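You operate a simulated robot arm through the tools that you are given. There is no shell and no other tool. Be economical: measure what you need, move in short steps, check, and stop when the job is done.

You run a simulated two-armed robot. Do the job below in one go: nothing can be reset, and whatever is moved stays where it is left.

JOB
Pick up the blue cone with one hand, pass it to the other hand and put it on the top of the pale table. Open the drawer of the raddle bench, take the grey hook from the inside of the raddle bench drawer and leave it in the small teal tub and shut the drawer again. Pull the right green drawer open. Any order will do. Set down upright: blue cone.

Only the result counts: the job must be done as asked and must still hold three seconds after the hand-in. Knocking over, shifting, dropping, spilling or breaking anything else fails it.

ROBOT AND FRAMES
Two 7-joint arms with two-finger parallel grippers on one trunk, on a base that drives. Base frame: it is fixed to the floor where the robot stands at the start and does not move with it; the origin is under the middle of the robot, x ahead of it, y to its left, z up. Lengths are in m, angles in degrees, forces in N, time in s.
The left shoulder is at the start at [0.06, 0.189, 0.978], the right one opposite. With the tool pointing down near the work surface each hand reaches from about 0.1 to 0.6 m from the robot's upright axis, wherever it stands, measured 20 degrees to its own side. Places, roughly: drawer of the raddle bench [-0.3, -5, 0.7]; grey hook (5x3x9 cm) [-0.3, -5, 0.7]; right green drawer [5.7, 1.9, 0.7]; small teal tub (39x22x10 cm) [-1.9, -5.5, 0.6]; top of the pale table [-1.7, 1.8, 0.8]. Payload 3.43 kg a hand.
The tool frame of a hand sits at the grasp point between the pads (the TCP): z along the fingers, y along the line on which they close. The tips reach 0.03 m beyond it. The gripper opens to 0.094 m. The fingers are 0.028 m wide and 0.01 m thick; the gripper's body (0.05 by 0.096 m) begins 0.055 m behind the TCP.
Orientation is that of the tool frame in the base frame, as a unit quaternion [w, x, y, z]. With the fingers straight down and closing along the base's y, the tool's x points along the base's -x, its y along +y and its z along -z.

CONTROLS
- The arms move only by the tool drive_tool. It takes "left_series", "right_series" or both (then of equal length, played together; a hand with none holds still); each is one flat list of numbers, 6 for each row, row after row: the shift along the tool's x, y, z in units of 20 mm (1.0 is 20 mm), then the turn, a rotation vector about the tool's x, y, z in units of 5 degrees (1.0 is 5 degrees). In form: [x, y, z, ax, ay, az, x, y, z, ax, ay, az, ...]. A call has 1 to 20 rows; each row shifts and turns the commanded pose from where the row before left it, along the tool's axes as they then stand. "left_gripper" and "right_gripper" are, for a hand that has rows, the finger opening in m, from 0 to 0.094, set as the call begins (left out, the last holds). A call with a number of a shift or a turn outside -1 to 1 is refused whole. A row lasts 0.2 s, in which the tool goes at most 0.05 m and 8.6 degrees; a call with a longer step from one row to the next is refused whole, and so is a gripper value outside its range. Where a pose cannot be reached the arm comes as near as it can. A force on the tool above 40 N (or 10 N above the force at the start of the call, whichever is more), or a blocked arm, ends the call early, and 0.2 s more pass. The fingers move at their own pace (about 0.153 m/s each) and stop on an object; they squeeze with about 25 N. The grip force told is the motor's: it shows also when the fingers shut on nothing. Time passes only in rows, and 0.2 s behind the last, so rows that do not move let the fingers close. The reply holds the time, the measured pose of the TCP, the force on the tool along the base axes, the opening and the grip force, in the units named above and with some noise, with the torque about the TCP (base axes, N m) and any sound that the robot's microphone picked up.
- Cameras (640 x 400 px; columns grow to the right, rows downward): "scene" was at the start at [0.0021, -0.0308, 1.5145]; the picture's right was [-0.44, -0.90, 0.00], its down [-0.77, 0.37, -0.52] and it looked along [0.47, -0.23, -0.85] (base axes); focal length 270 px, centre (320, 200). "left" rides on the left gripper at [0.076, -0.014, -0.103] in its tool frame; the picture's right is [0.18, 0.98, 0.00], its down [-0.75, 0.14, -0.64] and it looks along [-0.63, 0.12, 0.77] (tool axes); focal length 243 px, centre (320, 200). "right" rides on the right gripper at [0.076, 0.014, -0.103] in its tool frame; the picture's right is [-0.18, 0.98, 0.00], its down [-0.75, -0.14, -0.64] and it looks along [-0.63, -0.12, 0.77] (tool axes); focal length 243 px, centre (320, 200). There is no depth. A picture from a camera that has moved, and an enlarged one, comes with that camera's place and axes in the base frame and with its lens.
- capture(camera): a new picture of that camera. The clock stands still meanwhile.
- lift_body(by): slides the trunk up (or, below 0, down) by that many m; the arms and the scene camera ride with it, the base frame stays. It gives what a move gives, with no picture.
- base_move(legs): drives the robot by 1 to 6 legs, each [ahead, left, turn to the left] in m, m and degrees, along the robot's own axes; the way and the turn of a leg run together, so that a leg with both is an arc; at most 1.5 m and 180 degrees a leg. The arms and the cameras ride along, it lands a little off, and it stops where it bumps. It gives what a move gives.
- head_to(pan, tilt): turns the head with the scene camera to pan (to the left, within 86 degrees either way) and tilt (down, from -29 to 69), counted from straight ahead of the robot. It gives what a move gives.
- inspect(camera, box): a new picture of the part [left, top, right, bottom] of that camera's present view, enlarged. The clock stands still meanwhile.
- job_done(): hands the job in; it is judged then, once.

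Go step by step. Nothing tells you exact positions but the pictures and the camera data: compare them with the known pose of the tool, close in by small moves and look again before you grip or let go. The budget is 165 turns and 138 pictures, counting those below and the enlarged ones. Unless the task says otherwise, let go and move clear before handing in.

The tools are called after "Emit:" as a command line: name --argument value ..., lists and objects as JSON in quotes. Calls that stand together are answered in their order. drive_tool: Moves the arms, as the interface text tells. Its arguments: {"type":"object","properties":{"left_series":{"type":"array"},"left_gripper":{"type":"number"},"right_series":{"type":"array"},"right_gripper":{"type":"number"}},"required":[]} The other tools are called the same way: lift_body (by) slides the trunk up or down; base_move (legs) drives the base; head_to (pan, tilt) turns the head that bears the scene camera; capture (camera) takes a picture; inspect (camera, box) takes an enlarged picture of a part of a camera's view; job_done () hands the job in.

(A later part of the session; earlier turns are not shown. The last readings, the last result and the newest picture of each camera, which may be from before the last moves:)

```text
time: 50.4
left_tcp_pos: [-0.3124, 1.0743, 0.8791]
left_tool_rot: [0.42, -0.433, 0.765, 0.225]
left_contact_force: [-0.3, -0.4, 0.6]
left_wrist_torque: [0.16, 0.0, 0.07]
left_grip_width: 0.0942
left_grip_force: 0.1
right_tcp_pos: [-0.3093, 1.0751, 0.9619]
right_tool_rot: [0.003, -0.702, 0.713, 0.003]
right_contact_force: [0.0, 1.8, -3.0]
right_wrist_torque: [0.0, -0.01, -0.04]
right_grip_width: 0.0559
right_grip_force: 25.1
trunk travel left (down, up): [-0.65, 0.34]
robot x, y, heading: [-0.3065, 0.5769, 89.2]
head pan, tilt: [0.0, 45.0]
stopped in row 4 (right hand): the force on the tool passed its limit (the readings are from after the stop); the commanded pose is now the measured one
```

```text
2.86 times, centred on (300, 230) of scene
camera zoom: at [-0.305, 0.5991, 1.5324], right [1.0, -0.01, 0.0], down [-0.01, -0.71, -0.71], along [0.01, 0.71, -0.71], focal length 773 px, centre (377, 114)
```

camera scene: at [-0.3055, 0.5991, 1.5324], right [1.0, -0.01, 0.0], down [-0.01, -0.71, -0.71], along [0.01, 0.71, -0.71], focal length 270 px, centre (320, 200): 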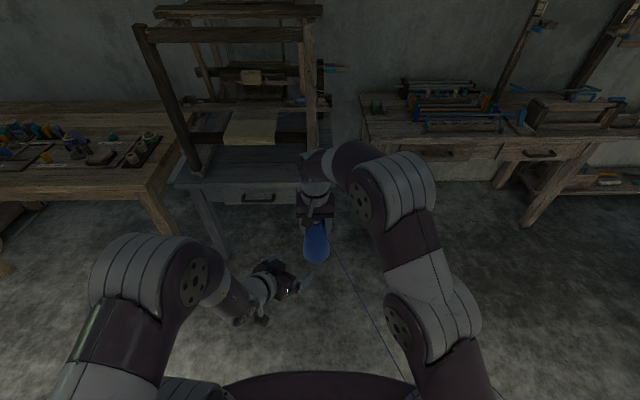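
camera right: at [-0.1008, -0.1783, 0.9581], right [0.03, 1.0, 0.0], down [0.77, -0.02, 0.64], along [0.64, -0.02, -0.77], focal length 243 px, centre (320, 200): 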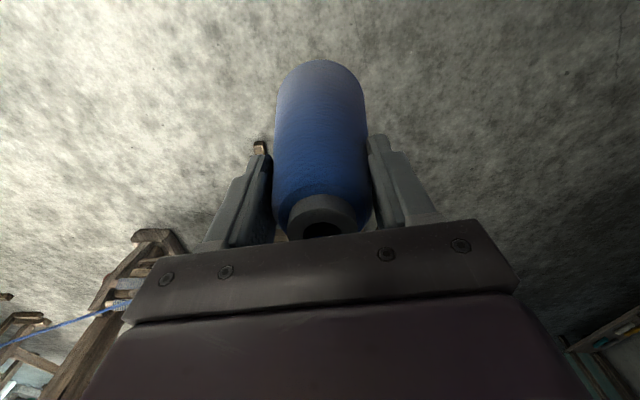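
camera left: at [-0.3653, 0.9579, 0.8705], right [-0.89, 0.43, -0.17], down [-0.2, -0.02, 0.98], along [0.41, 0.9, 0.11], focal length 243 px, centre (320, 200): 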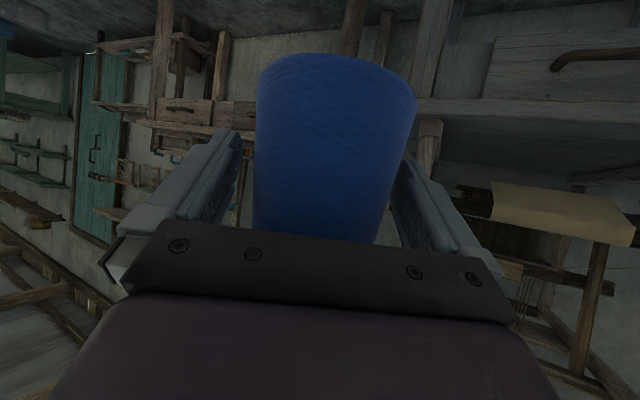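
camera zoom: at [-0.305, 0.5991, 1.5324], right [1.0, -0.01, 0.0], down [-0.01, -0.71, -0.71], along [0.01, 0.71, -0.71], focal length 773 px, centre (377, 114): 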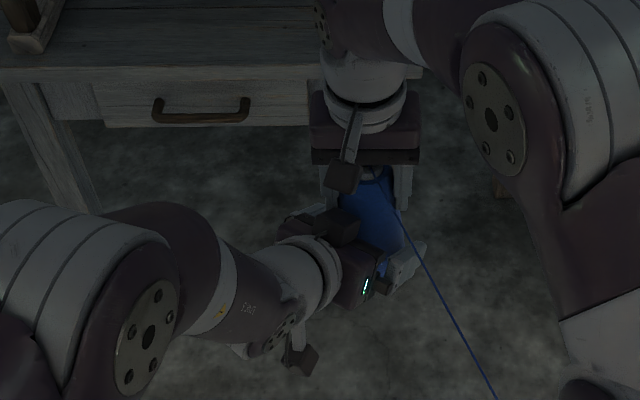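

The fingers straddle the cone with only light contact. I'll close the left gripper.

Emit:
drive_tool --left_series '[0, 0, 0, 0, 0, 0, 0, 0, 0, 0, 0, 0, 0, 0, 0, 0, 0, 0]' --left_gripper 0.03

Emit:
capture --camera "left"

```text
time: 51.2
left_tcp_pos: [-0.3119, 1.0741, 0.8785]
left_tool_rot: [0.42, -0.434, 0.765, 0.224]
left_contact_force: [-6.8, -2.0, 0.4]
left_wrist_torque: [-0.05, 0.02, 0.12]
left_grip_width: 0.0726
left_grip_force: 25.1
right_tcp_pos: [-0.309, 1.0759, 0.9639]
right_tool_rot: [0.002, -0.701, 0.713, 0.002]
right_contact_force: [6.4, 1.5, 0.6]
right_wrist_torque: [0.2, -0.55, -0.11]
right_grip_width: 0.0556
right_grip_force: 25.6
trunk travel left (down, up): [-0.65, 0.34]
robot x, y, heading: [-0.3065, 0.5782, 89.2]
head pan, tilt: [0.0, 45.0]
```

```text
103 pictures are left
camera left: at [-0.3656, 0.9578, 0.8704], right [-0.89, 0.43, -0.17], down [-0.2, -0.02, 0.98], along [0.41, 0.9, 0.11], focal length 243 px, centre (320, 200)
```

left: 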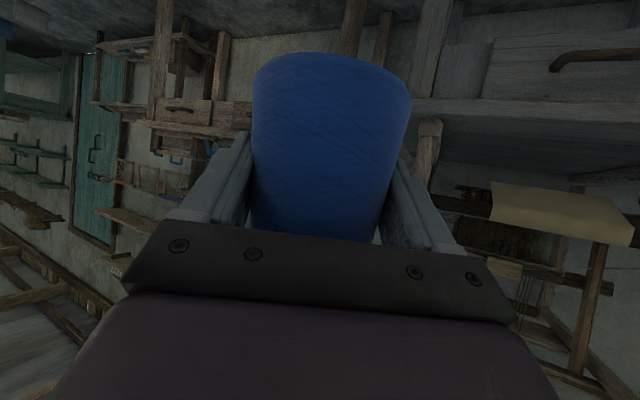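

Both hands hold the cone. I'll open the right hand and lift it straight up and away.

Emit:
drive_tool --right_series '[0, 0, 0, 0, 0, 0, 0, 0, 0, 0, 0, 0, 0, 0, 0, 0, 0, 0, 0, 0, -0.6, 0, 0, 0, 0, 0, -1, 0, 0, 0, 0, 0, -1, 0, 0, 0, 0, 0, -1, 0, 0, 0, 0, 0, -1, 0, 0, 0, 0, 0, -0.5, 0, 0, 0]' --right_gripper 0.094

Emit:
capture --camera "left"

Emit:
inspect --camera "scene" --box '[220, 120, 420, 300]'

```text
time: 52.7
left_tcp_pos: [-0.3086, 1.0729, 0.8796]
left_tool_rot: [0.422, -0.427, 0.767, 0.226]
left_contact_force: [2.5, -0.9, -3.2]
left_wrist_torque: [0.08, 0.13, 0.06]
left_grip_width: 0.0727
left_grip_force: 25.1
right_tcp_pos: [-0.303, 1.0539, 0.9918]
right_tool_rot: [0.004, -0.7, 0.714, 0.009]
right_contact_force: [-1.2, 0.3, 1.2]
right_wrist_torque: [0.02, 0.07, -0.05]
right_grip_width: 0.094
right_grip_force: 0.1
right hand out of reach, approached as far as the arm can: row 4, 5, 6, 7
trunk travel left (down, up): [-0.65, 0.34]
robot x, y, heading: [-0.3091, 0.5785, 89.1]
head pan, tilt: [0.0, 45.0]
stopped in row 7 (left hand): the force on the tool passed its limit (the readings are from after the stop); the commanded pose is now the measured one
```

```text
102 pictures are left
camera left: at [-0.3636, 0.9578, 0.8713], right [-0.88, 0.44, -0.17], down [-0.2, -0.03, 0.98], along [0.43, 0.9, 0.11], focal length 243 px, centre (320, 200)
```

left: 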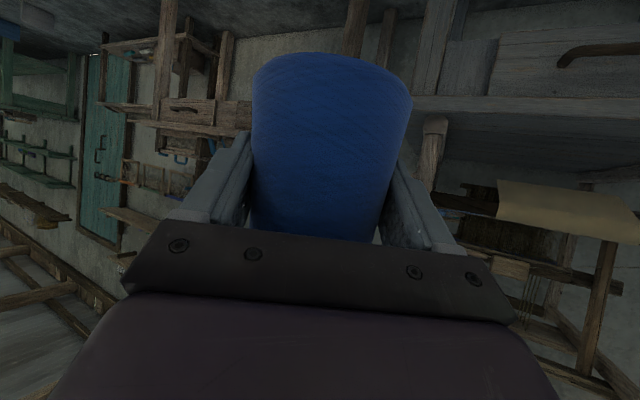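

```text
2.22 times, centred on (320, 210) of scene
camera zoom: at [-0.3049, 0.5987, 1.5324], right [1.0, -0.01, 0.0], down [-0.01, -0.71, -0.71], along [0.01, 0.71, -0.71], focal length 601 px, centre (320, 178)
```

zoom: 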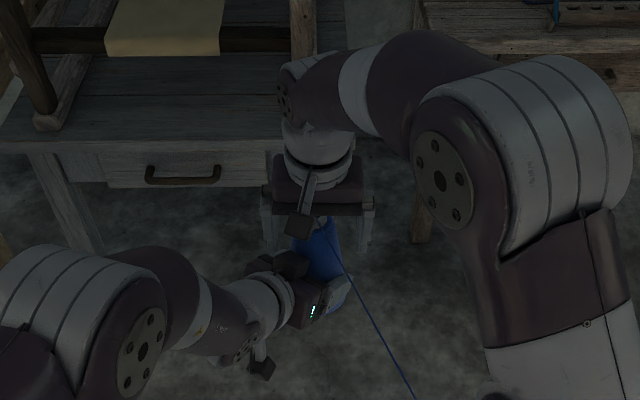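

The right arm is at the top of its reach here, so I'll lower the cone out of it with the left hand instead.

Emit:
drive_tool --left_series '[0.42, 0, 0.27, 0, 0, 0, 0.84, 0, 0.54, 0, 0, 0, 0.84, 0, 0.54, 0, 0, 0, 0.84, 0, 0.54, 0, 0, 0, 0.84, 0, 0.54, 0, 0, 0]'

Emit:
inspect --camera "scene" --box '[220, 120, 420, 300]'

```text
time: 53.9
left_tcp_pos: [-0.3073, 1.0728, 0.7891]
left_tool_rot: [0.423, -0.427, 0.767, 0.226]
left_contact_force: [-0.3, -0.8, -3.0]
left_wrist_torque: [-0.02, -0.03, 0.0]
left_grip_width: 0.0724
left_grip_force: 25.1
right_tcp_pos: [-0.3023, 1.0536, 0.9912]
right_tool_rot: [0.004, -0.7, 0.714, 0.009]
right_contact_force: [0.2, 0.2, 0.6]
right_wrist_torque: [-0.01, 0.03, -0.01]
right_grip_width: 0.0941
right_grip_force: 0.0
trunk travel left (down, up): [-0.65, 0.34]
robot x, y, heading: [-0.3035, 0.5792, 89.3]
head pan, tilt: [0.0, 45.0]
```

```text
2.22 times, centred on (320, 210) of scene
camera zoom: at [-0.305, 0.5996, 1.5324], right [1.0, -0.01, 0.0], down [-0.01, -0.71, -0.71], along [0.01, 0.71, -0.71], focal length 601 px, centre (320, 178)
```

zoom: 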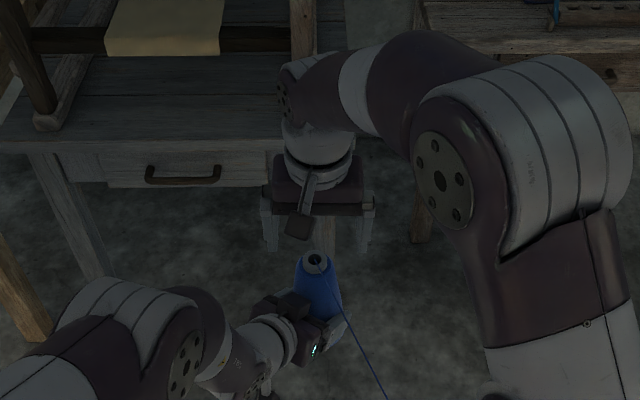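

The handover worked and the cone is upright in the left hand. I'll withdraw the right hand, then look at the pale table's top.

Emit:
drive_tool --right_series '[0, -1, 0, 0, 0, 0, 0, -1, 0, 0, 0, 0, 0, -1, 0, 0, 0, 0, 0, -1, 0, 0, 0, 0, 0, -1, 0, 0, 0, 0, 0, -1, 0, 0, 0, 0, 0, -1, 0, 0, 0, 0, 0.8, -1, 0, 0, 0, 0, 0.8, -1, 0, 0, 0, 0, 0.8, -1, 0, 0, 0, 0, 1, -0.5, 0, 0, 0, 0, 1, 0, 0, 0, 0, 0, 1, 0, 0, 0, 0, 0, 1, 0, 0, 0, 0, 0, 1, 0, 0, 0, 0, 0]' --right_gripper 0.05

Emit:
lift_body --by 0.2

Emit:
head_to --pan 55 --tilt 30

Emit:
inspect --camera "scene" --box '[240, 100, 640, 350]'

```text
time: 57.1
left_tcp_pos: [-0.308, 1.074, 0.7894]
left_tool_rot: [0.423, -0.427, 0.766, 0.226]
left_contact_force: [-0.2, -1.2, -3.3]
left_wrist_torque: [0.01, 0.01, 0.03]
left_grip_width: 0.0724
left_grip_force: 25.2
right_tcp_pos: [-0.0968, 0.8978, 0.9877]
right_tool_rot: [0.005, -0.7, 0.714, 0.01]
right_contact_force: [0.4, 0.1, 0.3]
right_wrist_torque: [0.01, -0.03, -0.01]
right_grip_width: 0.05
right_grip_force: 0.1
trunk travel left (down, up): [-0.65, 0.34]
robot x, y, heading: [-0.3056, 0.575, 89.3]
head pan, tilt: [0.0, 45.0]
```

```text
time: 59.2
left_tcp_pos: [-0.3076, 1.0739, 0.9891]
left_tool_rot: [0.423, -0.426, 0.767, 0.226]
left_contact_force: [0.2, -0.3, -2.6]
left_wrist_torque: [-0.04, -0.01, -0.01]
left_grip_width: 0.0725
left_grip_force: 24.9
right_tcp_pos: [-0.0947, 0.9008, 1.1875]
right_tool_rot: [0.004, -0.701, 0.714, 0.009]
right_contact_force: [-0.2, -0.3, 0.2]
right_wrist_torque: [0.01, 0.06, -0.02]
right_grip_width: 0.05
right_grip_force: 0.0
trunk travel left (down, up): [-0.85, 0.14]
robot x, y, heading: [-0.3064, 0.5772, 89.1]
head pan, tilt: [0.0, 45.0]
```

```text
time: 60.5
left_tcp_pos: [-0.3081, 1.0727, 0.9902]
left_tool_rot: [0.423, -0.426, 0.767, 0.226]
left_contact_force: [-0.5, -0.2, -2.8]
left_wrist_torque: [0.02, 0.01, -0.01]
left_grip_width: 0.0724
left_grip_force: 24.7
right_tcp_pos: [-0.0955, 0.9009, 1.1884]
right_tool_rot: [0.004, -0.7, 0.714, 0.01]
right_contact_force: [0.6, -0.1, 0.1]
right_wrist_torque: [0.0, -0.01, -0.02]
right_grip_width: 0.0499
right_grip_force: 0.0
trunk travel left (down, up): [-0.85, 0.14]
robot x, y, heading: [-0.3059, 0.5808, 89.1]
head pan, tilt: [55.0, 30.0]
```

```text
1.60 times, centred on (440, 225) of scene
camera zoom: at [-0.3794, 0.5709, 1.755], right [0.59, 0.81, 0.0], down [0.41, -0.29, -0.87], along [-0.7, 0.51, -0.5], focal length 433 px, centre (128, 160)
```

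zoom: 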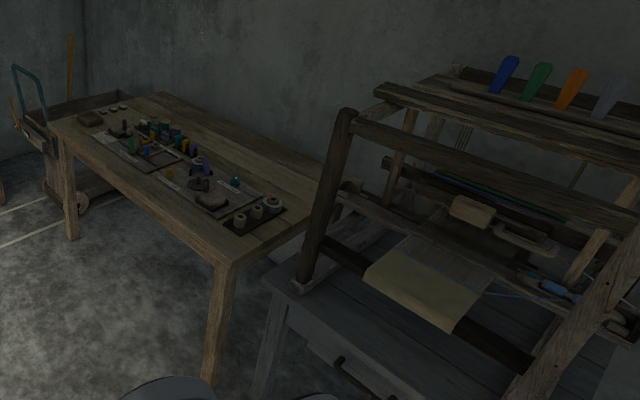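

The pale table's front edge runs at y≈1.42–1.49, with trays in the middle and a clear front strip. I'll strafe left along the aisle to look from directly in front.

Emit:
base_move --legs '[[0, 1.1, 0]]'

Emit:
head_to --pan 15 --tilt 45

Emit:
capture --camera "scene"

```text
time: 66.1
left_tcp_pos: [-1.4081, 1.0975, 0.9895]
left_tool_rot: [0.425, -0.42, 0.77, 0.223]
left_contact_force: [0.7, 0.2, -2.6]
left_wrist_torque: [-0.01, 0.07, -0.02]
left_grip_width: 0.072
left_grip_force: 24.7
right_tcp_pos: [-1.1982, 0.9215, 1.1868]
right_tool_rot: [0.004, -0.695, 0.719, 0.01]
right_contact_force: [-0.2, 0.4, 0.1]
right_wrist_torque: [-0.01, 0.02, 0.05]
right_grip_width: 0.0502
right_grip_force: 0.1
trunk travel left (down, up): [-0.85, 0.14]
robot x, y, heading: [-1.4155, 0.6029, 88.5]
head pan, tilt: [55.0, 30.0]
```

```text
time: 67.2
left_tcp_pos: [-1.407, 1.0974, 0.9895]
left_tool_rot: [0.425, -0.42, 0.77, 0.222]
left_contact_force: [-0.2, 0.7, -2.4]
left_wrist_torque: [-0.01, -0.05, 0.02]
left_grip_width: 0.0723
left_grip_force: 25.1
right_tcp_pos: [-1.1975, 0.921, 1.1866]
right_tool_rot: [0.004, -0.695, 0.719, 0.009]
right_contact_force: [1.3, 0.0, -0.2]
right_wrist_torque: [0.02, -0.01, 0.04]
right_grip_width: 0.05
right_grip_force: 0.0
trunk travel left (down, up): [-0.85, 0.14]
robot x, y, heading: [-1.4122, 0.601, 88.3]
head pan, tilt: [15.0, 45.0]
```

```text
98 pictures are left
camera scene: at [-1.4334, 0.6216, 1.7325], right [0.97, 0.23, 0.0], down [0.16, -0.69, -0.71], along [-0.16, 0.69, -0.71], focal length 270 px, centre (320, 200)
```

scene: 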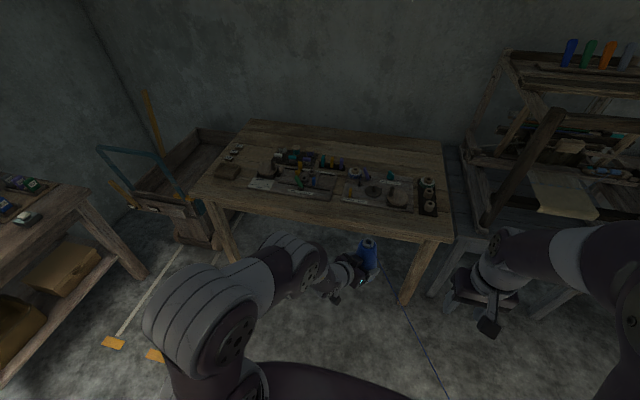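

Emit:
inspect --camera "scene" --box '[180, 110, 460, 285]'

```text
2.29 times, centred on (320, 198) of scene
camera zoom: at [-1.4334, 0.6216, 1.7325], right [0.97, 0.23, 0.0], down [0.16, -0.69, -0.71], along [-0.16, 0.69, -0.71], focal length 618 px, centre (320, 206)
```

zoom: 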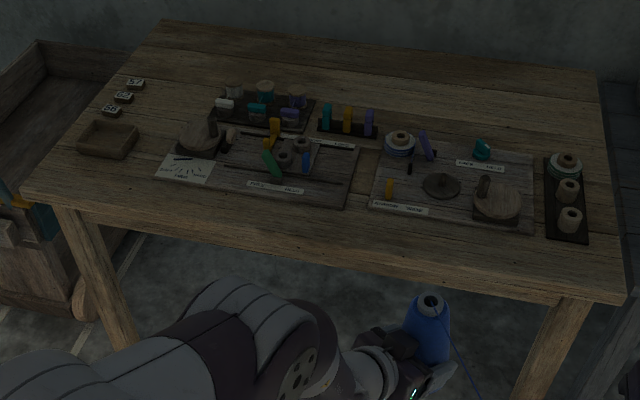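

There's a clear spot at the table's front-left, at about (-2.12, 1.485), between the small box, the tray and the edge. I'll drive toward it, keeping the base off the floor straps.

Emit:
base_move --legs '[[0, 0.48, 1.5], [0.2, 0, 0]]'

Emit:
head_to --pan 25 --tilt 50

Emit:
capture --camera "scene"

```text
time: 71.2
left_tcp_pos: [-1.9, 1.3038, 0.9902]
left_tool_rot: [0.421, -0.431, 0.764, 0.229]
left_contact_force: [-0.3, -0.4, -2.6]
left_wrist_torque: [-0.05, -0.01, 0.0]
left_grip_width: 0.0723
left_grip_force: 25.0
right_tcp_pos: [-1.6864, 1.133, 1.1862]
right_tool_rot: [0.004, -0.705, 0.71, 0.01]
right_contact_force: [0.5, -0.4, -0.8]
right_wrist_torque: [0.04, 0.03, 0.01]
right_grip_width: 0.0502
right_grip_force: 0.0
trunk travel left (down, up): [-0.85, 0.14]
robot x, y, heading: [-1.8932, 0.8089, 89.8]
head pan, tilt: [15.0, 45.0]
```

```text
time: 72.0
left_tcp_pos: [-1.9007, 1.3039, 0.9895]
left_tool_rot: [0.42, -0.432, 0.764, 0.228]
left_contact_force: [0.2, 0.5, -3.0]
left_wrist_torque: [-0.01, 0.01, 0.02]
left_grip_width: 0.0724
left_grip_force: 25.8
right_tcp_pos: [-1.6858, 1.1352, 1.187]
right_tool_rot: [0.003, -0.705, 0.71, 0.009]
right_contact_force: [-0.6, 0.8, -0.1]
right_wrist_torque: [-0.02, 0.01, 0.01]
right_grip_width: 0.0499
right_grip_force: 0.1
trunk travel left (down, up): [-0.85, 0.14]
robot x, y, heading: [-1.8897, 0.8062, 90.0]
head pan, tilt: [25.0, 50.0]
```

```text
96 pictures are left
camera scene: at [-1.924, 0.8196, 1.7255], right [0.91, 0.42, 0.0], down [0.32, -0.7, -0.64], along [-0.27, 0.58, -0.77], focal length 270 px, centre (320, 200)
```

scene: 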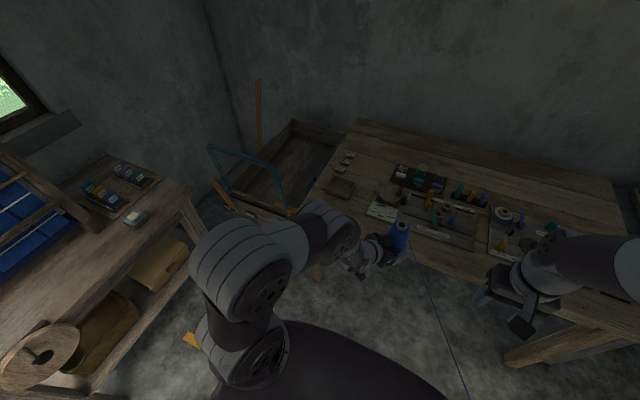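

Emit:
inspect --camera "scene" --box '[290, 140, 450, 280]'

```text
2.86 times, centred on (370, 210) of scene
camera zoom: at [-1.924, 0.8196, 1.7255], right [0.91, 0.42, 0.0], down [0.32, -0.7, -0.64], along [-0.27, 0.58, -0.77], focal length 773 px, centre (177, 171)
```

zoom: 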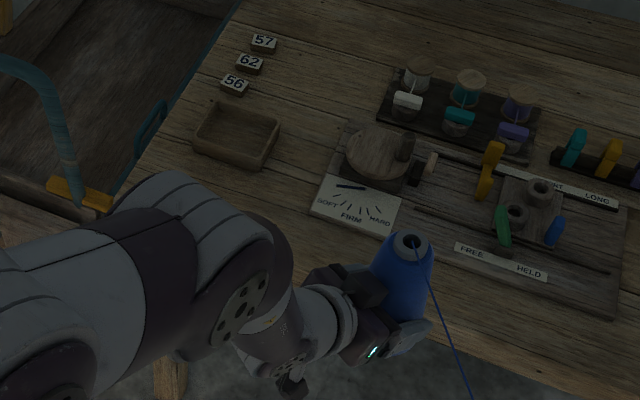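

I'll swing the cone left with the arm to line up with the spot, still high above the table.

Emit:
drive_tool --left_series '[0.284, 0.891, -0.465, 0, 0, 0, 0.284, 0.891, -0.465, 0, 0, 0, 0.284, 0.891, -0.465, 0, 0, 0, 0.284, 0.891, -0.465, 0, 0, 0, 0.284, 0.891, -0.465, 0, 0, 0, 0.284, 0.891, -0.465, 0, 0, 0, 0.284, 0.891, -0.465, 0, 0, 0, 0.284, 0.891, -0.465, 0, 0, 0, 0.284, 0.891, -0.465, 0, 0, 0, 0.284, 0.891, -0.465, 0, 0, 0, 0.284, 0.891, -0.465, 0, 0, 0, 0, 0, 0, 0, 0, 0]'

Emit:
capture --camera "scene"

Emit:
capture --camera "left"

```text
time: 74.6
left_tcp_pos: [-2.1303, 1.3021, 0.9908]
left_tool_rot: [0.422, -0.431, 0.764, 0.228]
left_contact_force: [-0.1, 0.9, -2.4]
left_wrist_torque: [-0.01, 0.03, 0.02]
left_grip_width: 0.0724
left_grip_force: 25.0
right_tcp_pos: [-1.6857, 1.1326, 1.1861]
right_tool_rot: [0.004, -0.705, 0.709, 0.009]
right_contact_force: [-0.6, -0.8, 0.2]
right_wrist_torque: [0.0, 0.02, 0.01]
right_grip_width: 0.0498
right_grip_force: 0.1
trunk travel left (down, up): [-0.85, 0.14]
robot x, y, heading: [-1.89, 0.8074, 89.8]
head pan, tilt: [25.0, 50.0]
```

```text
94 pictures are left
camera scene: at [-1.9238, 0.8181, 1.7255], right [0.91, 0.42, 0.0], down [0.32, -0.69, -0.64], along [-0.27, 0.58, -0.77], focal length 270 px, centre (320, 200)
```

scene: 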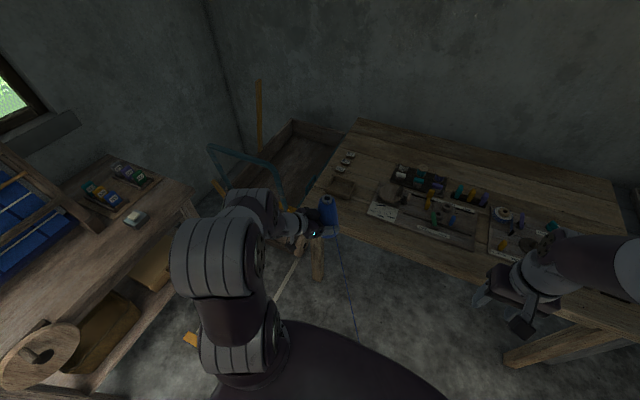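

```text
93 pictures are left
camera left: at [-2.1833, 1.1864, 0.9821], right [-0.89, 0.43, -0.17], down [-0.2, -0.03, 0.98], along [0.41, 0.9, 0.11], focal length 243 px, centre (320, 200)
```

left: 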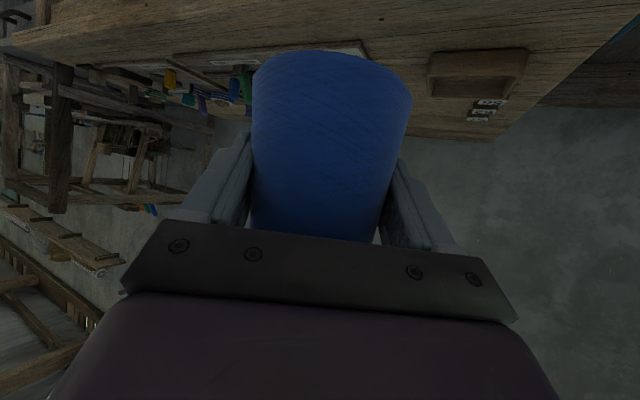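

Emit:
inspect --camera "left" --box '[280, 0, 640, 150]'

Emit:
inspect --camera "scene" --box '[290, 140, 450, 280]'

```text
1.78 times, centred on (460, 75) of left
camera zoom: at [-2.1833, 1.1864, 0.9821], right [-0.89, 0.43, -0.17], down [-0.2, -0.03, 0.98], along [0.41, 0.9, 0.11], focal length 431 px, centre (71, 422)
```

zoom: 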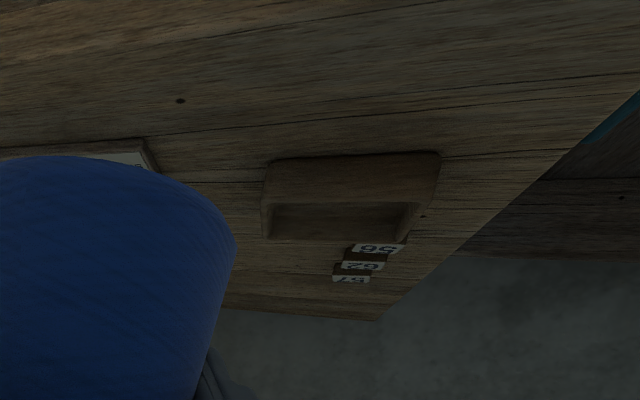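

```text
2.86 times, centred on (370, 210) of scene
camera zoom: at [-1.9238, 0.8181, 1.7255], right [0.91, 0.42, 0.0], down [0.32, -0.69, -0.64], along [-0.27, 0.58, -0.77], focal length 773 px, centre (177, 171)
```

zoom: 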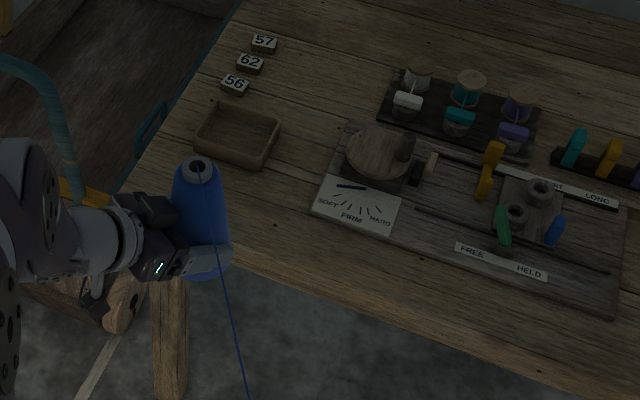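

The table top is at z≈0.784 and the clear spot is centred at about (-2.135, 1.495). I'll drive forward 0.19 m with the cone held high.

Emit:
base_move --legs '[[0.19, 0, 0]]'

Emit:
inspect --camera "scene" --box '[250, 160, 410, 300]'

```text
time: 76.1
left_tcp_pos: [-2.1294, 1.4936, 0.9911]
left_tool_rot: [0.422, -0.431, 0.765, 0.228]
left_contact_force: [-0.2, -0.6, -3.5]
left_wrist_torque: [-0.04, 0.03, -0.04]
left_grip_width: 0.0723
left_grip_force: 25.0
right_tcp_pos: [-1.6858, 1.3257, 1.1883]
right_tool_rot: [0.004, -0.705, 0.709, 0.01]
right_contact_force: [0.2, -0.3, 1.1]
right_wrist_torque: [0.05, 0.03, 0.01]
right_grip_width: 0.0499
right_grip_force: 0.1
trunk travel left (down, up): [-0.85, 0.14]
robot x, y, heading: [-1.8916, 1.0045, 90.0]
head pan, tilt: [25.0, 50.0]
```

```text
2.86 times, centred on (330, 230) of scene
camera zoom: at [-1.9239, 1.0095, 1.7256], right [0.91, 0.42, 0.0], down [0.32, -0.69, -0.64], along [-0.27, 0.58, -0.77], focal length 773 px, centre (291, 114)
```

zoom: 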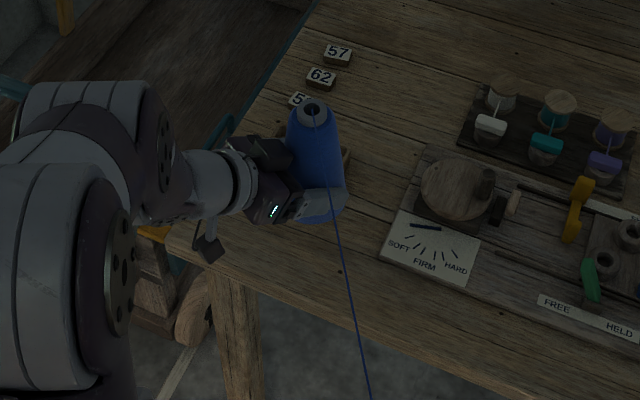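

The cone is over the spot. I'll lower it to about 2 cm above the table.

Emit:
drive_tool --left_series '[0.773, 0.013, 0.499, 0, 0, 0, 0.773, 0.013, 0.499, 0, 0, 0, 0.773, 0.013, 0.499, 0, 0, 0, 0.773, 0.013, 0.499, 0, 0, 0, 0.773, 0.013, 0.499, 0, 0, 0, 0.773, 0.013, 0.499, 0, 0, 0, 0.773, 0.013, 0.499, 0, 0, 0, 0, 0, 0, 0, 0, 0]'

Emit:
inspect --camera "scene" --box '[250, 160, 410, 300]'

Emit:
capture --camera "left"

```text
time: 77.9
left_tcp_pos: [-2.1295, 1.4979, 0.8608]
left_tool_rot: [0.421, -0.431, 0.764, 0.228]
left_contact_force: [0.2, -1.1, -2.9]
left_wrist_torque: [-0.01, 0.01, -0.01]
left_grip_width: 0.0723
left_grip_force: 24.8
right_tcp_pos: [-1.6854, 1.3259, 1.1862]
right_tool_rot: [0.003, -0.704, 0.71, 0.01]
right_contact_force: [-0.9, 0.1, -1.0]
right_wrist_torque: [0.02, -0.02, -0.02]
right_grip_width: 0.05
right_grip_force: 0.1
trunk travel left (down, up): [-0.85, 0.14]
robot x, y, heading: [-1.8902, 1.0009, 90.0]
head pan, tilt: [25.0, 50.0]
```

```text
2.86 times, centred on (330, 230) of scene
camera zoom: at [-1.9237, 1.0113, 1.7255], right [0.91, 0.42, 0.0], down [0.32, -0.69, -0.64], along [-0.27, 0.58, -0.77], focal length 773 px, centre (291, 114)
```

zoom: 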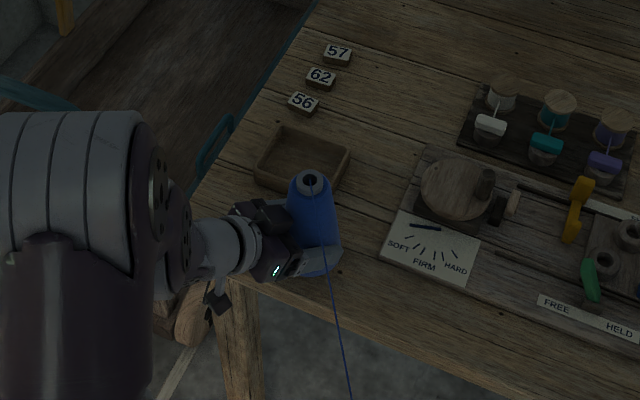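

```text
88 pictures are left
camera left: at [-2.1827, 1.3802, 0.8523], right [-0.89, 0.43, -0.17], down [-0.2, -0.03, 0.98], along [0.41, 0.9, 0.11], focal length 243 px, centre (320, 200)
```

left: 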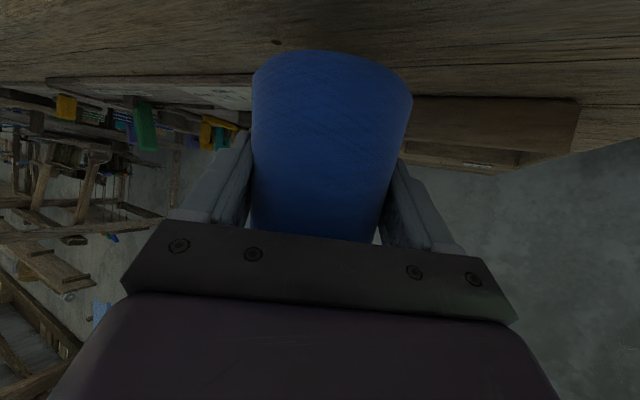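

Emit:
drive_tool --left_series '[0.125, 0, 0.08, 0, 0, 0, 0.125, 0, 0.08, 0, 0, 0, 0.125, 0, 0.08, 0, 0, 0, 0.125, 0, 0.08, 0, 0, 0]'

Emit:
inspect --camera "left" --box '[230, 0, 430, 120]'

```text
time: 78.9
left_tcp_pos: [-2.13, 1.4958, 0.8489]
left_tool_rot: [0.421, -0.43, 0.766, 0.227]
left_contact_force: [-0.6, -0.3, -3.3]
left_wrist_torque: [-0.03, 0.03, 0.01]
left_grip_width: 0.0723
left_grip_force: 25.1
right_tcp_pos: [-1.6858, 1.3266, 1.1874]
right_tool_rot: [0.004, -0.705, 0.709, 0.01]
right_contact_force: [0.0, 0.4, -0.1]
right_wrist_torque: [0.02, -0.02, 0.0]
right_grip_width: 0.0497
right_grip_force: 0.1
trunk travel left (down, up): [-0.85, 0.14]
robot x, y, heading: [-1.8906, 1.0002, 89.8]
head pan, tilt: [25.0, 50.0]
```

```text
3.20 times, centred on (330, 60) of left
camera zoom: at [-2.1826, 1.3804, 0.841], right [-0.89, 0.43, -0.17], down [-0.2, -0.03, 0.98], along [0.41, 0.9, 0.11], focal length 776 px, centre (288, 648)
```

zoom: 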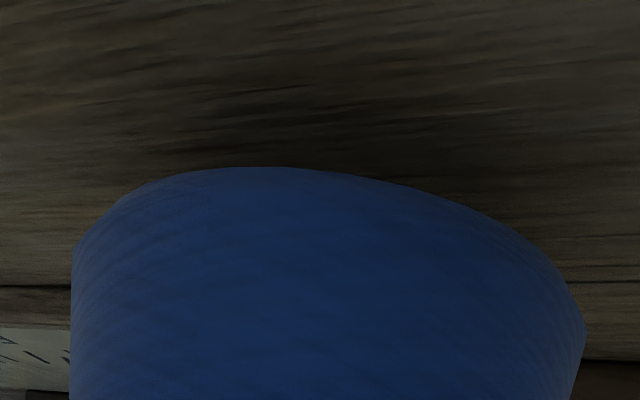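

Emit:
drive_tool --left_series '[0.084, 0, 0.054, 0, 0, 0, 0.084, 0, 0.054, 0, 0, 0, 0.084, 0, 0.054, 0, 0, 0]'

Emit:
inspect --camera "left" --box '[230, 0, 430, 120]'

```text
time: 79.7
left_tcp_pos: [-2.1302, 1.4954, 0.8428]
left_tool_rot: [0.422, -0.431, 0.765, 0.228]
left_contact_force: [-0.2, -0.1, -3.2]
left_wrist_torque: [-0.01, 0.01, 0.0]
left_grip_width: 0.0722
left_grip_force: 25.0
right_tcp_pos: [-1.685, 1.3252, 1.1881]
right_tool_rot: [0.004, -0.704, 0.71, 0.01]
right_contact_force: [-0.2, 0.8, 0.7]
right_wrist_torque: [-0.01, -0.01, 0.0]
right_grip_width: 0.0501
right_grip_force: 0.1
trunk travel left (down, up): [-0.85, 0.14]
robot x, y, heading: [-1.8903, 0.9984, 89.9]
head pan, tilt: [25.0, 50.0]
```

```text
3.20 times, centred on (330, 60) of left
camera zoom: at [-2.1829, 1.3804, 0.835], right [-0.89, 0.43, -0.17], down [-0.2, -0.03, 0.98], along [0.41, 0.9, 0.11], focal length 776 px, centre (288, 648)
```

zoom: 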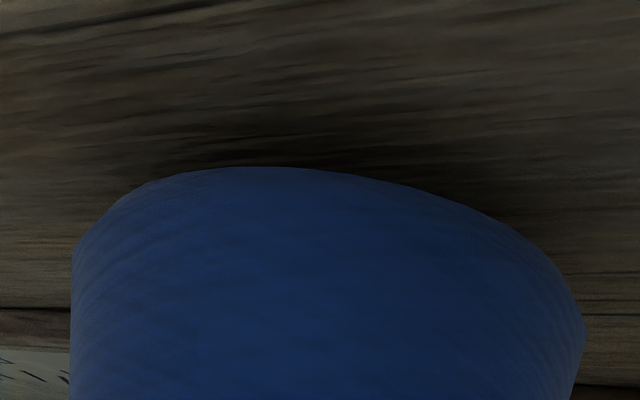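

Emit:
drive_tool --left_series '[0.084, 0, 0.054, 0, 0, 0, 0.084, 0, 0.054, 0, 0, 0, 0.084, 0, 0.054, 0, 0, 0]'

Emit:
inspect --camera "left" --box '[230, 0, 430, 120]'

```text
time: 80.5
left_tcp_pos: [-2.1295, 1.4962, 0.8384]
left_tool_rot: [0.422, -0.431, 0.764, 0.228]
left_contact_force: [0.2, -0.9, -2.3]
left_wrist_torque: [-0.04, -0.02, 0.0]
left_grip_width: 0.0723
left_grip_force: 25.3
right_tcp_pos: [-1.6862, 1.3257, 1.1872]
right_tool_rot: [0.004, -0.705, 0.709, 0.01]
right_contact_force: [0.4, 0.2, -0.3]
right_wrist_torque: [0.01, -0.04, 0.05]
right_grip_width: 0.0501
right_grip_force: 0.1
trunk travel left (down, up): [-0.85, 0.14]
robot x, y, heading: [-1.8924, 1.0018, 89.5]
head pan, tilt: [25.0, 50.0]
```

```text
3.20 times, centred on (330, 60) of left
camera zoom: at [-2.1833, 1.3799, 0.8294], right [-0.89, 0.43, -0.17], down [-0.2, -0.03, 0.98], along [0.41, 0.9, 0.11], focal length 776 px, centre (288, 648)
```

zoom: 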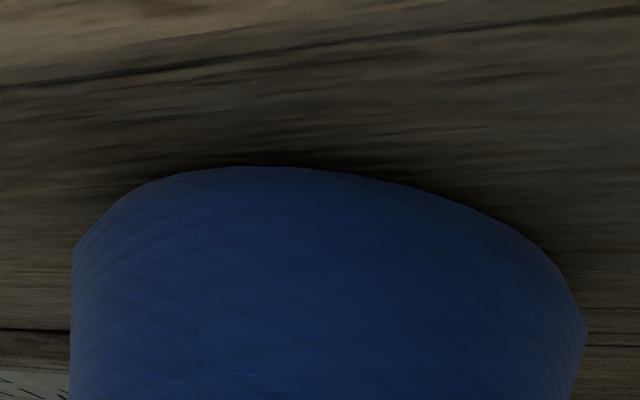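

Emit:
drive_tool --left_series '[0.063, 0, 0.04, 0, 0, 0, 0.063, 0, 0.04, 0, 0, 0, 0.063, 0, 0.04, 0, 0, 0]'

Emit:
drive_tool --left_series '[0.063, 0, 0.04, 0, 0, 0, 0.063, 0, 0.04, 0, 0, 0]'

Emit:
inspect --camera "left" --box '[230, 0, 430, 120]'

```text
time: 81.3
left_tcp_pos: [-2.1296, 1.4959, 0.8371]
left_tool_rot: [0.423, -0.43, 0.763, 0.232]
left_contact_force: [-0.5, 1.3, 25.7]
left_wrist_torque: [0.03, 0.2, -0.07]
left_grip_width: 0.0725
left_grip_force: 25.0
right_tcp_pos: [-1.6841, 1.3239, 1.1894]
right_tool_rot: [0.005, -0.705, 0.71, 0.01]
right_contact_force: [0.7, 0.3, 0.7]
right_wrist_torque: [-0.06, -0.02, 0.0]
right_grip_width: 0.0499
right_grip_force: 0.1
trunk travel left (down, up): [-0.85, 0.14]
robot x, y, heading: [-1.8894, 1.0013, 89.9]
head pan, tilt: [25.0, 50.0]
```

```text
time: 81.9
left_tcp_pos: [-2.1283, 1.4966, 0.8358]
left_tool_rot: [0.425, -0.429, 0.762, 0.235]
left_contact_force: [5.5, -9.3, 20.0]
left_wrist_torque: [-0.06, -0.25, 0.03]
left_grip_width: 0.0724
left_grip_force: 25.0
right_tcp_pos: [-1.6853, 1.3226, 1.1883]
right_tool_rot: [0.004, -0.705, 0.709, 0.01]
right_contact_force: [-0.5, 0.3, 0.2]
right_wrist_torque: [-0.02, 0.01, -0.02]
right_grip_width: 0.05
right_grip_force: 0.1
trunk travel left (down, up): [-0.85, 0.14]
robot x, y, heading: [-1.8917, 1.0041, 89.8]
head pan, tilt: [25.0, 50.0]
stopped in row 2 (left hand): the force on the tool passed its limit (the readings are from after the stop); the commanded pose is now the measured one
```

```text
3.20 times, centred on (330, 60) of left
camera zoom: at [-2.1827, 1.381, 0.826], right [-0.89, 0.43, -0.16], down [-0.2, -0.05, 0.98], along [0.41, 0.9, 0.13], focal length 776 px, centre (288, 648)
```

zoom: 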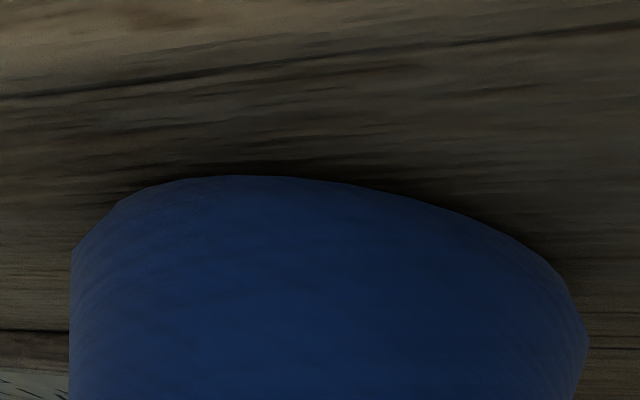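

The cone is touching the table. I'll relieve the pressing force slightly, then open and back out.

Emit:
drive_tool --left_series '[-0.03, 0, -0.02, 0, 0, 0]'

Emit:
drive_tool --left_series '[0, 0, 0, 0, 0, 0, 0, 0, 0, 0, 0, 0, 0, 0, 0, 0, 0, 0]' --left_gripper 0.094

Emit:
capture --camera "left"

Emit:
inspect --camera "scene" --box '[250, 160, 410, 300]'

```text
time: 82.3
left_tcp_pos: [-2.1299, 1.4969, 0.837]
left_tool_rot: [0.424, -0.429, 0.763, 0.233]
left_contact_force: [3.5, -7.5, 16.2]
left_wrist_torque: [0.25, -0.59, -0.29]
left_grip_width: 0.0722
left_grip_force: 25.7
right_tcp_pos: [-1.6846, 1.3234, 1.1881]
right_tool_rot: [0.004, -0.704, 0.71, 0.011]
right_contact_force: [0.0, -0.3, -0.2]
right_wrist_torque: [-0.01, 0.02, 0.01]
right_grip_width: 0.05
right_grip_force: 0.1
trunk travel left (down, up): [-0.85, 0.14]
robot x, y, heading: [-1.8924, 1.0022, 89.7]
head pan, tilt: [25.0, 50.0]
```

```text
time: 83.1
left_tcp_pos: [-2.1296, 1.4995, 0.8337]
left_tool_rot: [0.423, -0.43, 0.763, 0.232]
left_contact_force: [0.5, 0.0, 0.4]
left_wrist_torque: [-0.01, -0.02, 0.02]
left_grip_width: 0.0942
left_grip_force: 0.0
right_tcp_pos: [-1.6861, 1.3258, 1.187]
right_tool_rot: [0.003, -0.705, 0.709, 0.009]
right_contact_force: [-0.2, -0.2, -0.3]
right_wrist_torque: [-0.01, 0.0, -0.04]
right_grip_width: 0.0499
right_grip_force: 0.0
trunk travel left (down, up): [-0.85, 0.14]
robot x, y, heading: [-1.8907, 1.0041, 90.1]
head pan, tilt: [25.0, 50.0]
```

```text
83 pictures are left
camera left: at [-2.1836, 1.383, 0.8246], right [-0.89, 0.43, -0.17], down [-0.2, -0.04, 0.98], along [0.41, 0.9, 0.12], focal length 243 px, centre (320, 200)
```

left: 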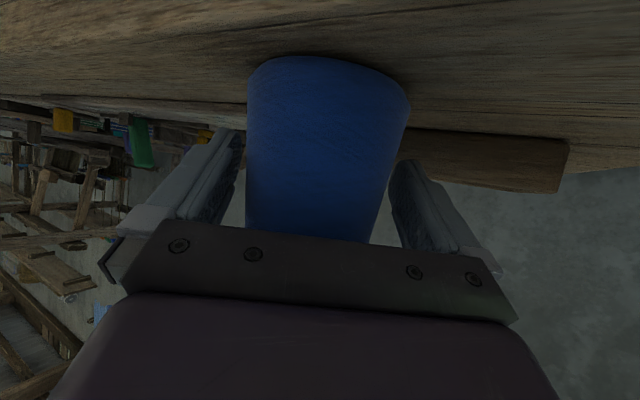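

```text
2.86 times, centred on (330, 230) of scene
camera zoom: at [-1.9241, 1.012, 1.7255], right [0.91, 0.42, 0.0], down [0.32, -0.7, -0.64], along [-0.27, 0.58, -0.77], focal length 773 px, centre (291, 114)
```

zoom: 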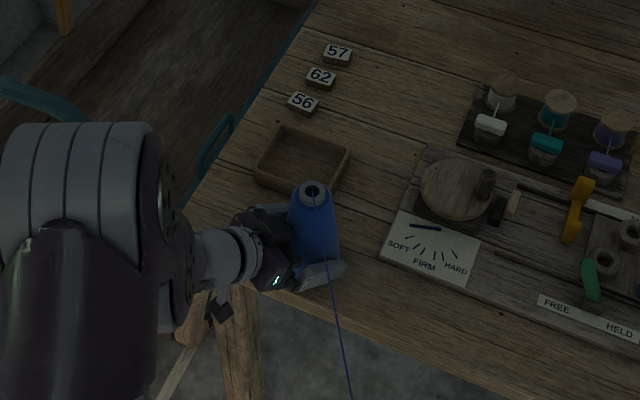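

The cone stands free and upright. I'll back the hand straight out along its axis.

Emit:
drive_tool --left_series '[0, 0.12, -0.3, 0, 0, 0, 0, 0, -0.8, 0, 0, 0, 0, 0, -0.8, 0, 0, 0, 0, 0, -0.8, 0, 0, 0, 0, 0, -0.8, 0, 0, 0, 0, 0, -0.8, 0, 0, 0, 0, 0, -0.8, 0, 0, 0, 0, 0, -0.8, 0, 0, 0, 0, 0, -0.8, 0, 0, 0]'

Emit:
capture --camera "scene"

```text
time: 85.1
left_tcp_pos: [-2.1809, 1.4215, 0.8943]
left_tool_rot: [0.423, -0.43, 0.763, 0.232]
left_contact_force: [-0.5, 0.0, 0.6]
left_wrist_torque: [0.0, 0.02, 0.0]
left_grip_width: 0.0939
left_grip_force: 0.0
left hand out of reach, approached as far as the arm can: row 8, 9
right_tcp_pos: [-1.6859, 1.3263, 1.187]
right_tool_rot: [0.004, -0.704, 0.71, 0.009]
right_contact_force: [0.5, -0.5, 0.4]
right_wrist_torque: [0.01, -0.03, 0.0]
right_grip_width: 0.05
right_grip_force: 0.1
trunk travel left (down, up): [-0.85, 0.14]
robot x, y, heading: [-1.8913, 1.0018, 90.0]
head pan, tilt: [25.0, 50.0]
```

```text
81 pictures are left
camera scene: at [-1.9237, 1.0114, 1.7255], right [0.91, 0.42, 0.0], down [0.32, -0.7, -0.64], along [-0.27, 0.58, -0.77], focal length 270 px, centre (320, 200)
```

scene: 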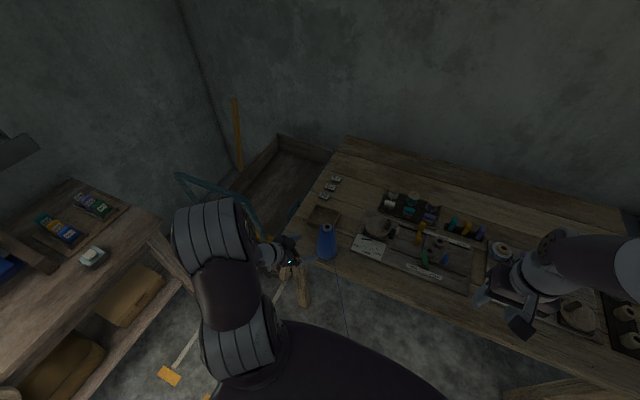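

The cone is placed and clear. I'll back away from the table and check that it still stands.

Emit:
base_move --legs '[[-0.38, 0, 0]]'

Emit:
drive_tool --left_series '[0, 0, -0.5, 0, 1, 0, 0, 0, -0.5, 0, 1, 0, 0, 0, -0.5, 0, 1, 0, 0, 0, -0.5, 0, 1, 0, 0, 0, 0, 0, 1, 0, 0, 0, 0, 0, 1, 0, 0, 0, 0, 0, 1, 0, 0, 0, 0, 0, 1, 0, 0, 0, 0, 0, 1, 0, 0, 0, 0, 0, 1, 0, 0, 0, 0, 0, 1, 0, 0, 0, 0, 0, 1, 0, 0, 0, 0, 0, 0, -1, 0, 0, 0, 0, 0, -1, 0, 0, 0, 0, 0, -1, 0, 0, 0, 0, 0, -1, 0, 0, 0, 0, 0, -1, 0, 0, 0, 0, 0, -1]'

Emit:
capture --camera "scene"

```text
time: 87.5
left_tcp_pos: [-2.1819, 1.0485, 0.8942]
left_tool_rot: [0.423, -0.43, 0.763, 0.231]
left_contact_force: [0.6, -0.2, -0.6]
left_wrist_torque: [-0.03, 0.01, 0.0]
left_grip_width: 0.0941
left_grip_force: 0.0
right_tcp_pos: [-1.686, 0.9535, 1.1871]
right_tool_rot: [0.002, -0.703, 0.711, 0.009]
right_contact_force: [0.6, 0.3, 0.0]
right_wrist_torque: [0.0, 0.01, -0.01]
right_grip_width: 0.0503
right_grip_force: 0.1
trunk travel left (down, up): [-0.85, 0.14]
robot x, y, heading: [-1.895, 0.6273, 89.8]
head pan, tilt: [25.0, 50.0]
```

```text
time: 91.2
left_tcp_pos: [-2.1978, 1.0235, 0.9192]
left_tool_rot: [-0.018, -0.696, 0.718, -0.01]
left_contact_force: [0.9, -0.3, -0.8]
left_wrist_torque: [0.0, -0.02, 0.02]
left_grip_width: 0.0939
left_grip_force: 0.1
right_tcp_pos: [-1.6855, 0.952, 1.1875]
right_tool_rot: [0.004, -0.703, 0.711, 0.01]
right_contact_force: [1.2, 0.4, 0.6]
right_wrist_torque: [0.03, 0.01, -0.03]
right_grip_width: 0.0502
right_grip_force: 0.1
trunk travel left (down, up): [-0.85, 0.14]
robot x, y, heading: [-1.8928, 0.6307, 90.1]
head pan, tilt: [25.0, 50.0]
```

```text
80 pictures are left
camera scene: at [-1.9248, 0.638, 1.7255], right [0.91, 0.42, 0.0], down [0.32, -0.7, -0.64], along [-0.27, 0.58, -0.77], focal length 270 px, centre (320, 200)
```

scene: 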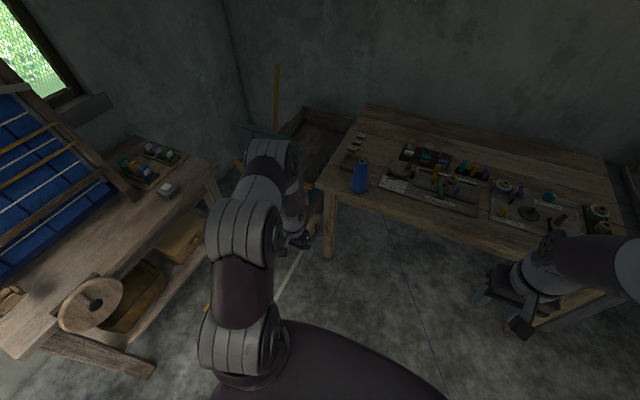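

The cone stands steady. Next I'll tuck the left hand in, strafe back along the aisle and turn toward the workshop interior.

Emit:
drive_tool --left_series '[0.3, -1, 0, 0, 0, 0, 0.3, -1, 0, 0, 0, 0, 0.3, -1, 0, 0, 0, 0, 0.3, -1, 0, 0, 0, 0, 0.3, -1, 0, 0, 0, 0, 0.3, 0, 0, 0, 0, 0]' --left_gripper 0.05

Emit:
base_move --legs '[[0, -1.0, 0], [0, -0.76, 0], [0, 0, -90]]'

Emit:
head_to --pan -75 --tilt 30

Emit:
capture --camera "scene"

```text
time: 92.7
left_tcp_pos: [-2.1003, 0.9838, 0.919]
left_tool_rot: [-0.018, -0.697, 0.717, -0.01]
left_contact_force: [0.4, -0.1, -1.0]
left_wrist_torque: [-0.01, -0.02, -0.02]
left_grip_width: 0.05
left_grip_force: 0.1
right_tcp_pos: [-1.6866, 0.9517, 1.1881]
right_tool_rot: [0.004, -0.703, 0.711, 0.01]
right_contact_force: [-0.6, 0.0, 0.8]
right_wrist_torque: [-0.02, -0.05, 0.0]
right_grip_width: 0.05
right_grip_force: 0.0
trunk travel left (down, up): [-0.85, 0.14]
robot x, y, heading: [-1.8925, 0.6258, 90.0]
head pan, tilt: [25.0, 50.0]
```

```text
time: 105.3
left_tcp_pos: [0.2179, 0.8111, 0.9188]
left_tool_rot: [-0.019, 0.025, 0.999, 0.006]
left_contact_force: [-0.6, -1.0, 0.4]
left_wrist_torque: [0.02, 0.01, -0.02]
left_grip_width: 0.05
left_grip_force: 0.1
right_tcp_pos: [0.1771, 0.3981, 1.1867]
right_tool_rot: [0.01, 0.015, 1.0, 0.004]
right_contact_force: [0.1, -0.1, -0.2]
right_wrist_torque: [0.0, -0.01, -0.01]
right_grip_width: 0.0501
right_grip_force: 0.0
trunk travel left (down, up): [-0.85, 0.14]
robot x, y, heading: [-0.1427, 0.611, -1.4]
head pan, tilt: [25.0, 50.0]
```

```text
time: 107.1
left_tcp_pos: [0.2176, 0.8103, 0.9195]
left_tool_rot: [-0.02, 0.025, 0.999, 0.007]
left_contact_force: [0.5, 0.0, -0.4]
left_wrist_torque: [0.01, -0.02, 0.0]
left_grip_width: 0.0498
left_grip_force: 0.0
right_tcp_pos: [0.1774, 0.3983, 1.1875]
right_tool_rot: [0.01, 0.015, 1.0, 0.005]
right_contact_force: [0.6, 0.2, 0.8]
right_wrist_torque: [-0.01, -0.03, -0.02]
right_grip_width: 0.0497
right_grip_force: 0.1
trunk travel left (down, up): [-0.85, 0.14]
robot x, y, heading: [-0.1415, 0.6116, -1.4]
head pan, tilt: [-75.0, 30.0]
```

```text
79 pictures are left
camera scene: at [-0.1797, 0.5251, 1.7551], right [-0.97, -0.23, 0.0], down [-0.12, 0.49, -0.87], along [0.2, -0.84, -0.5], focal length 270 px, centre (320, 200)
```

scene: 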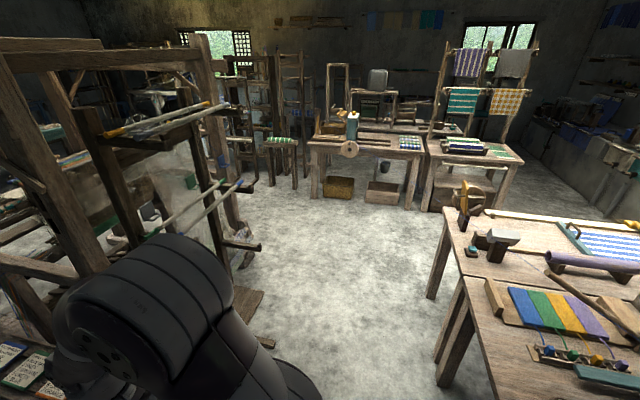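

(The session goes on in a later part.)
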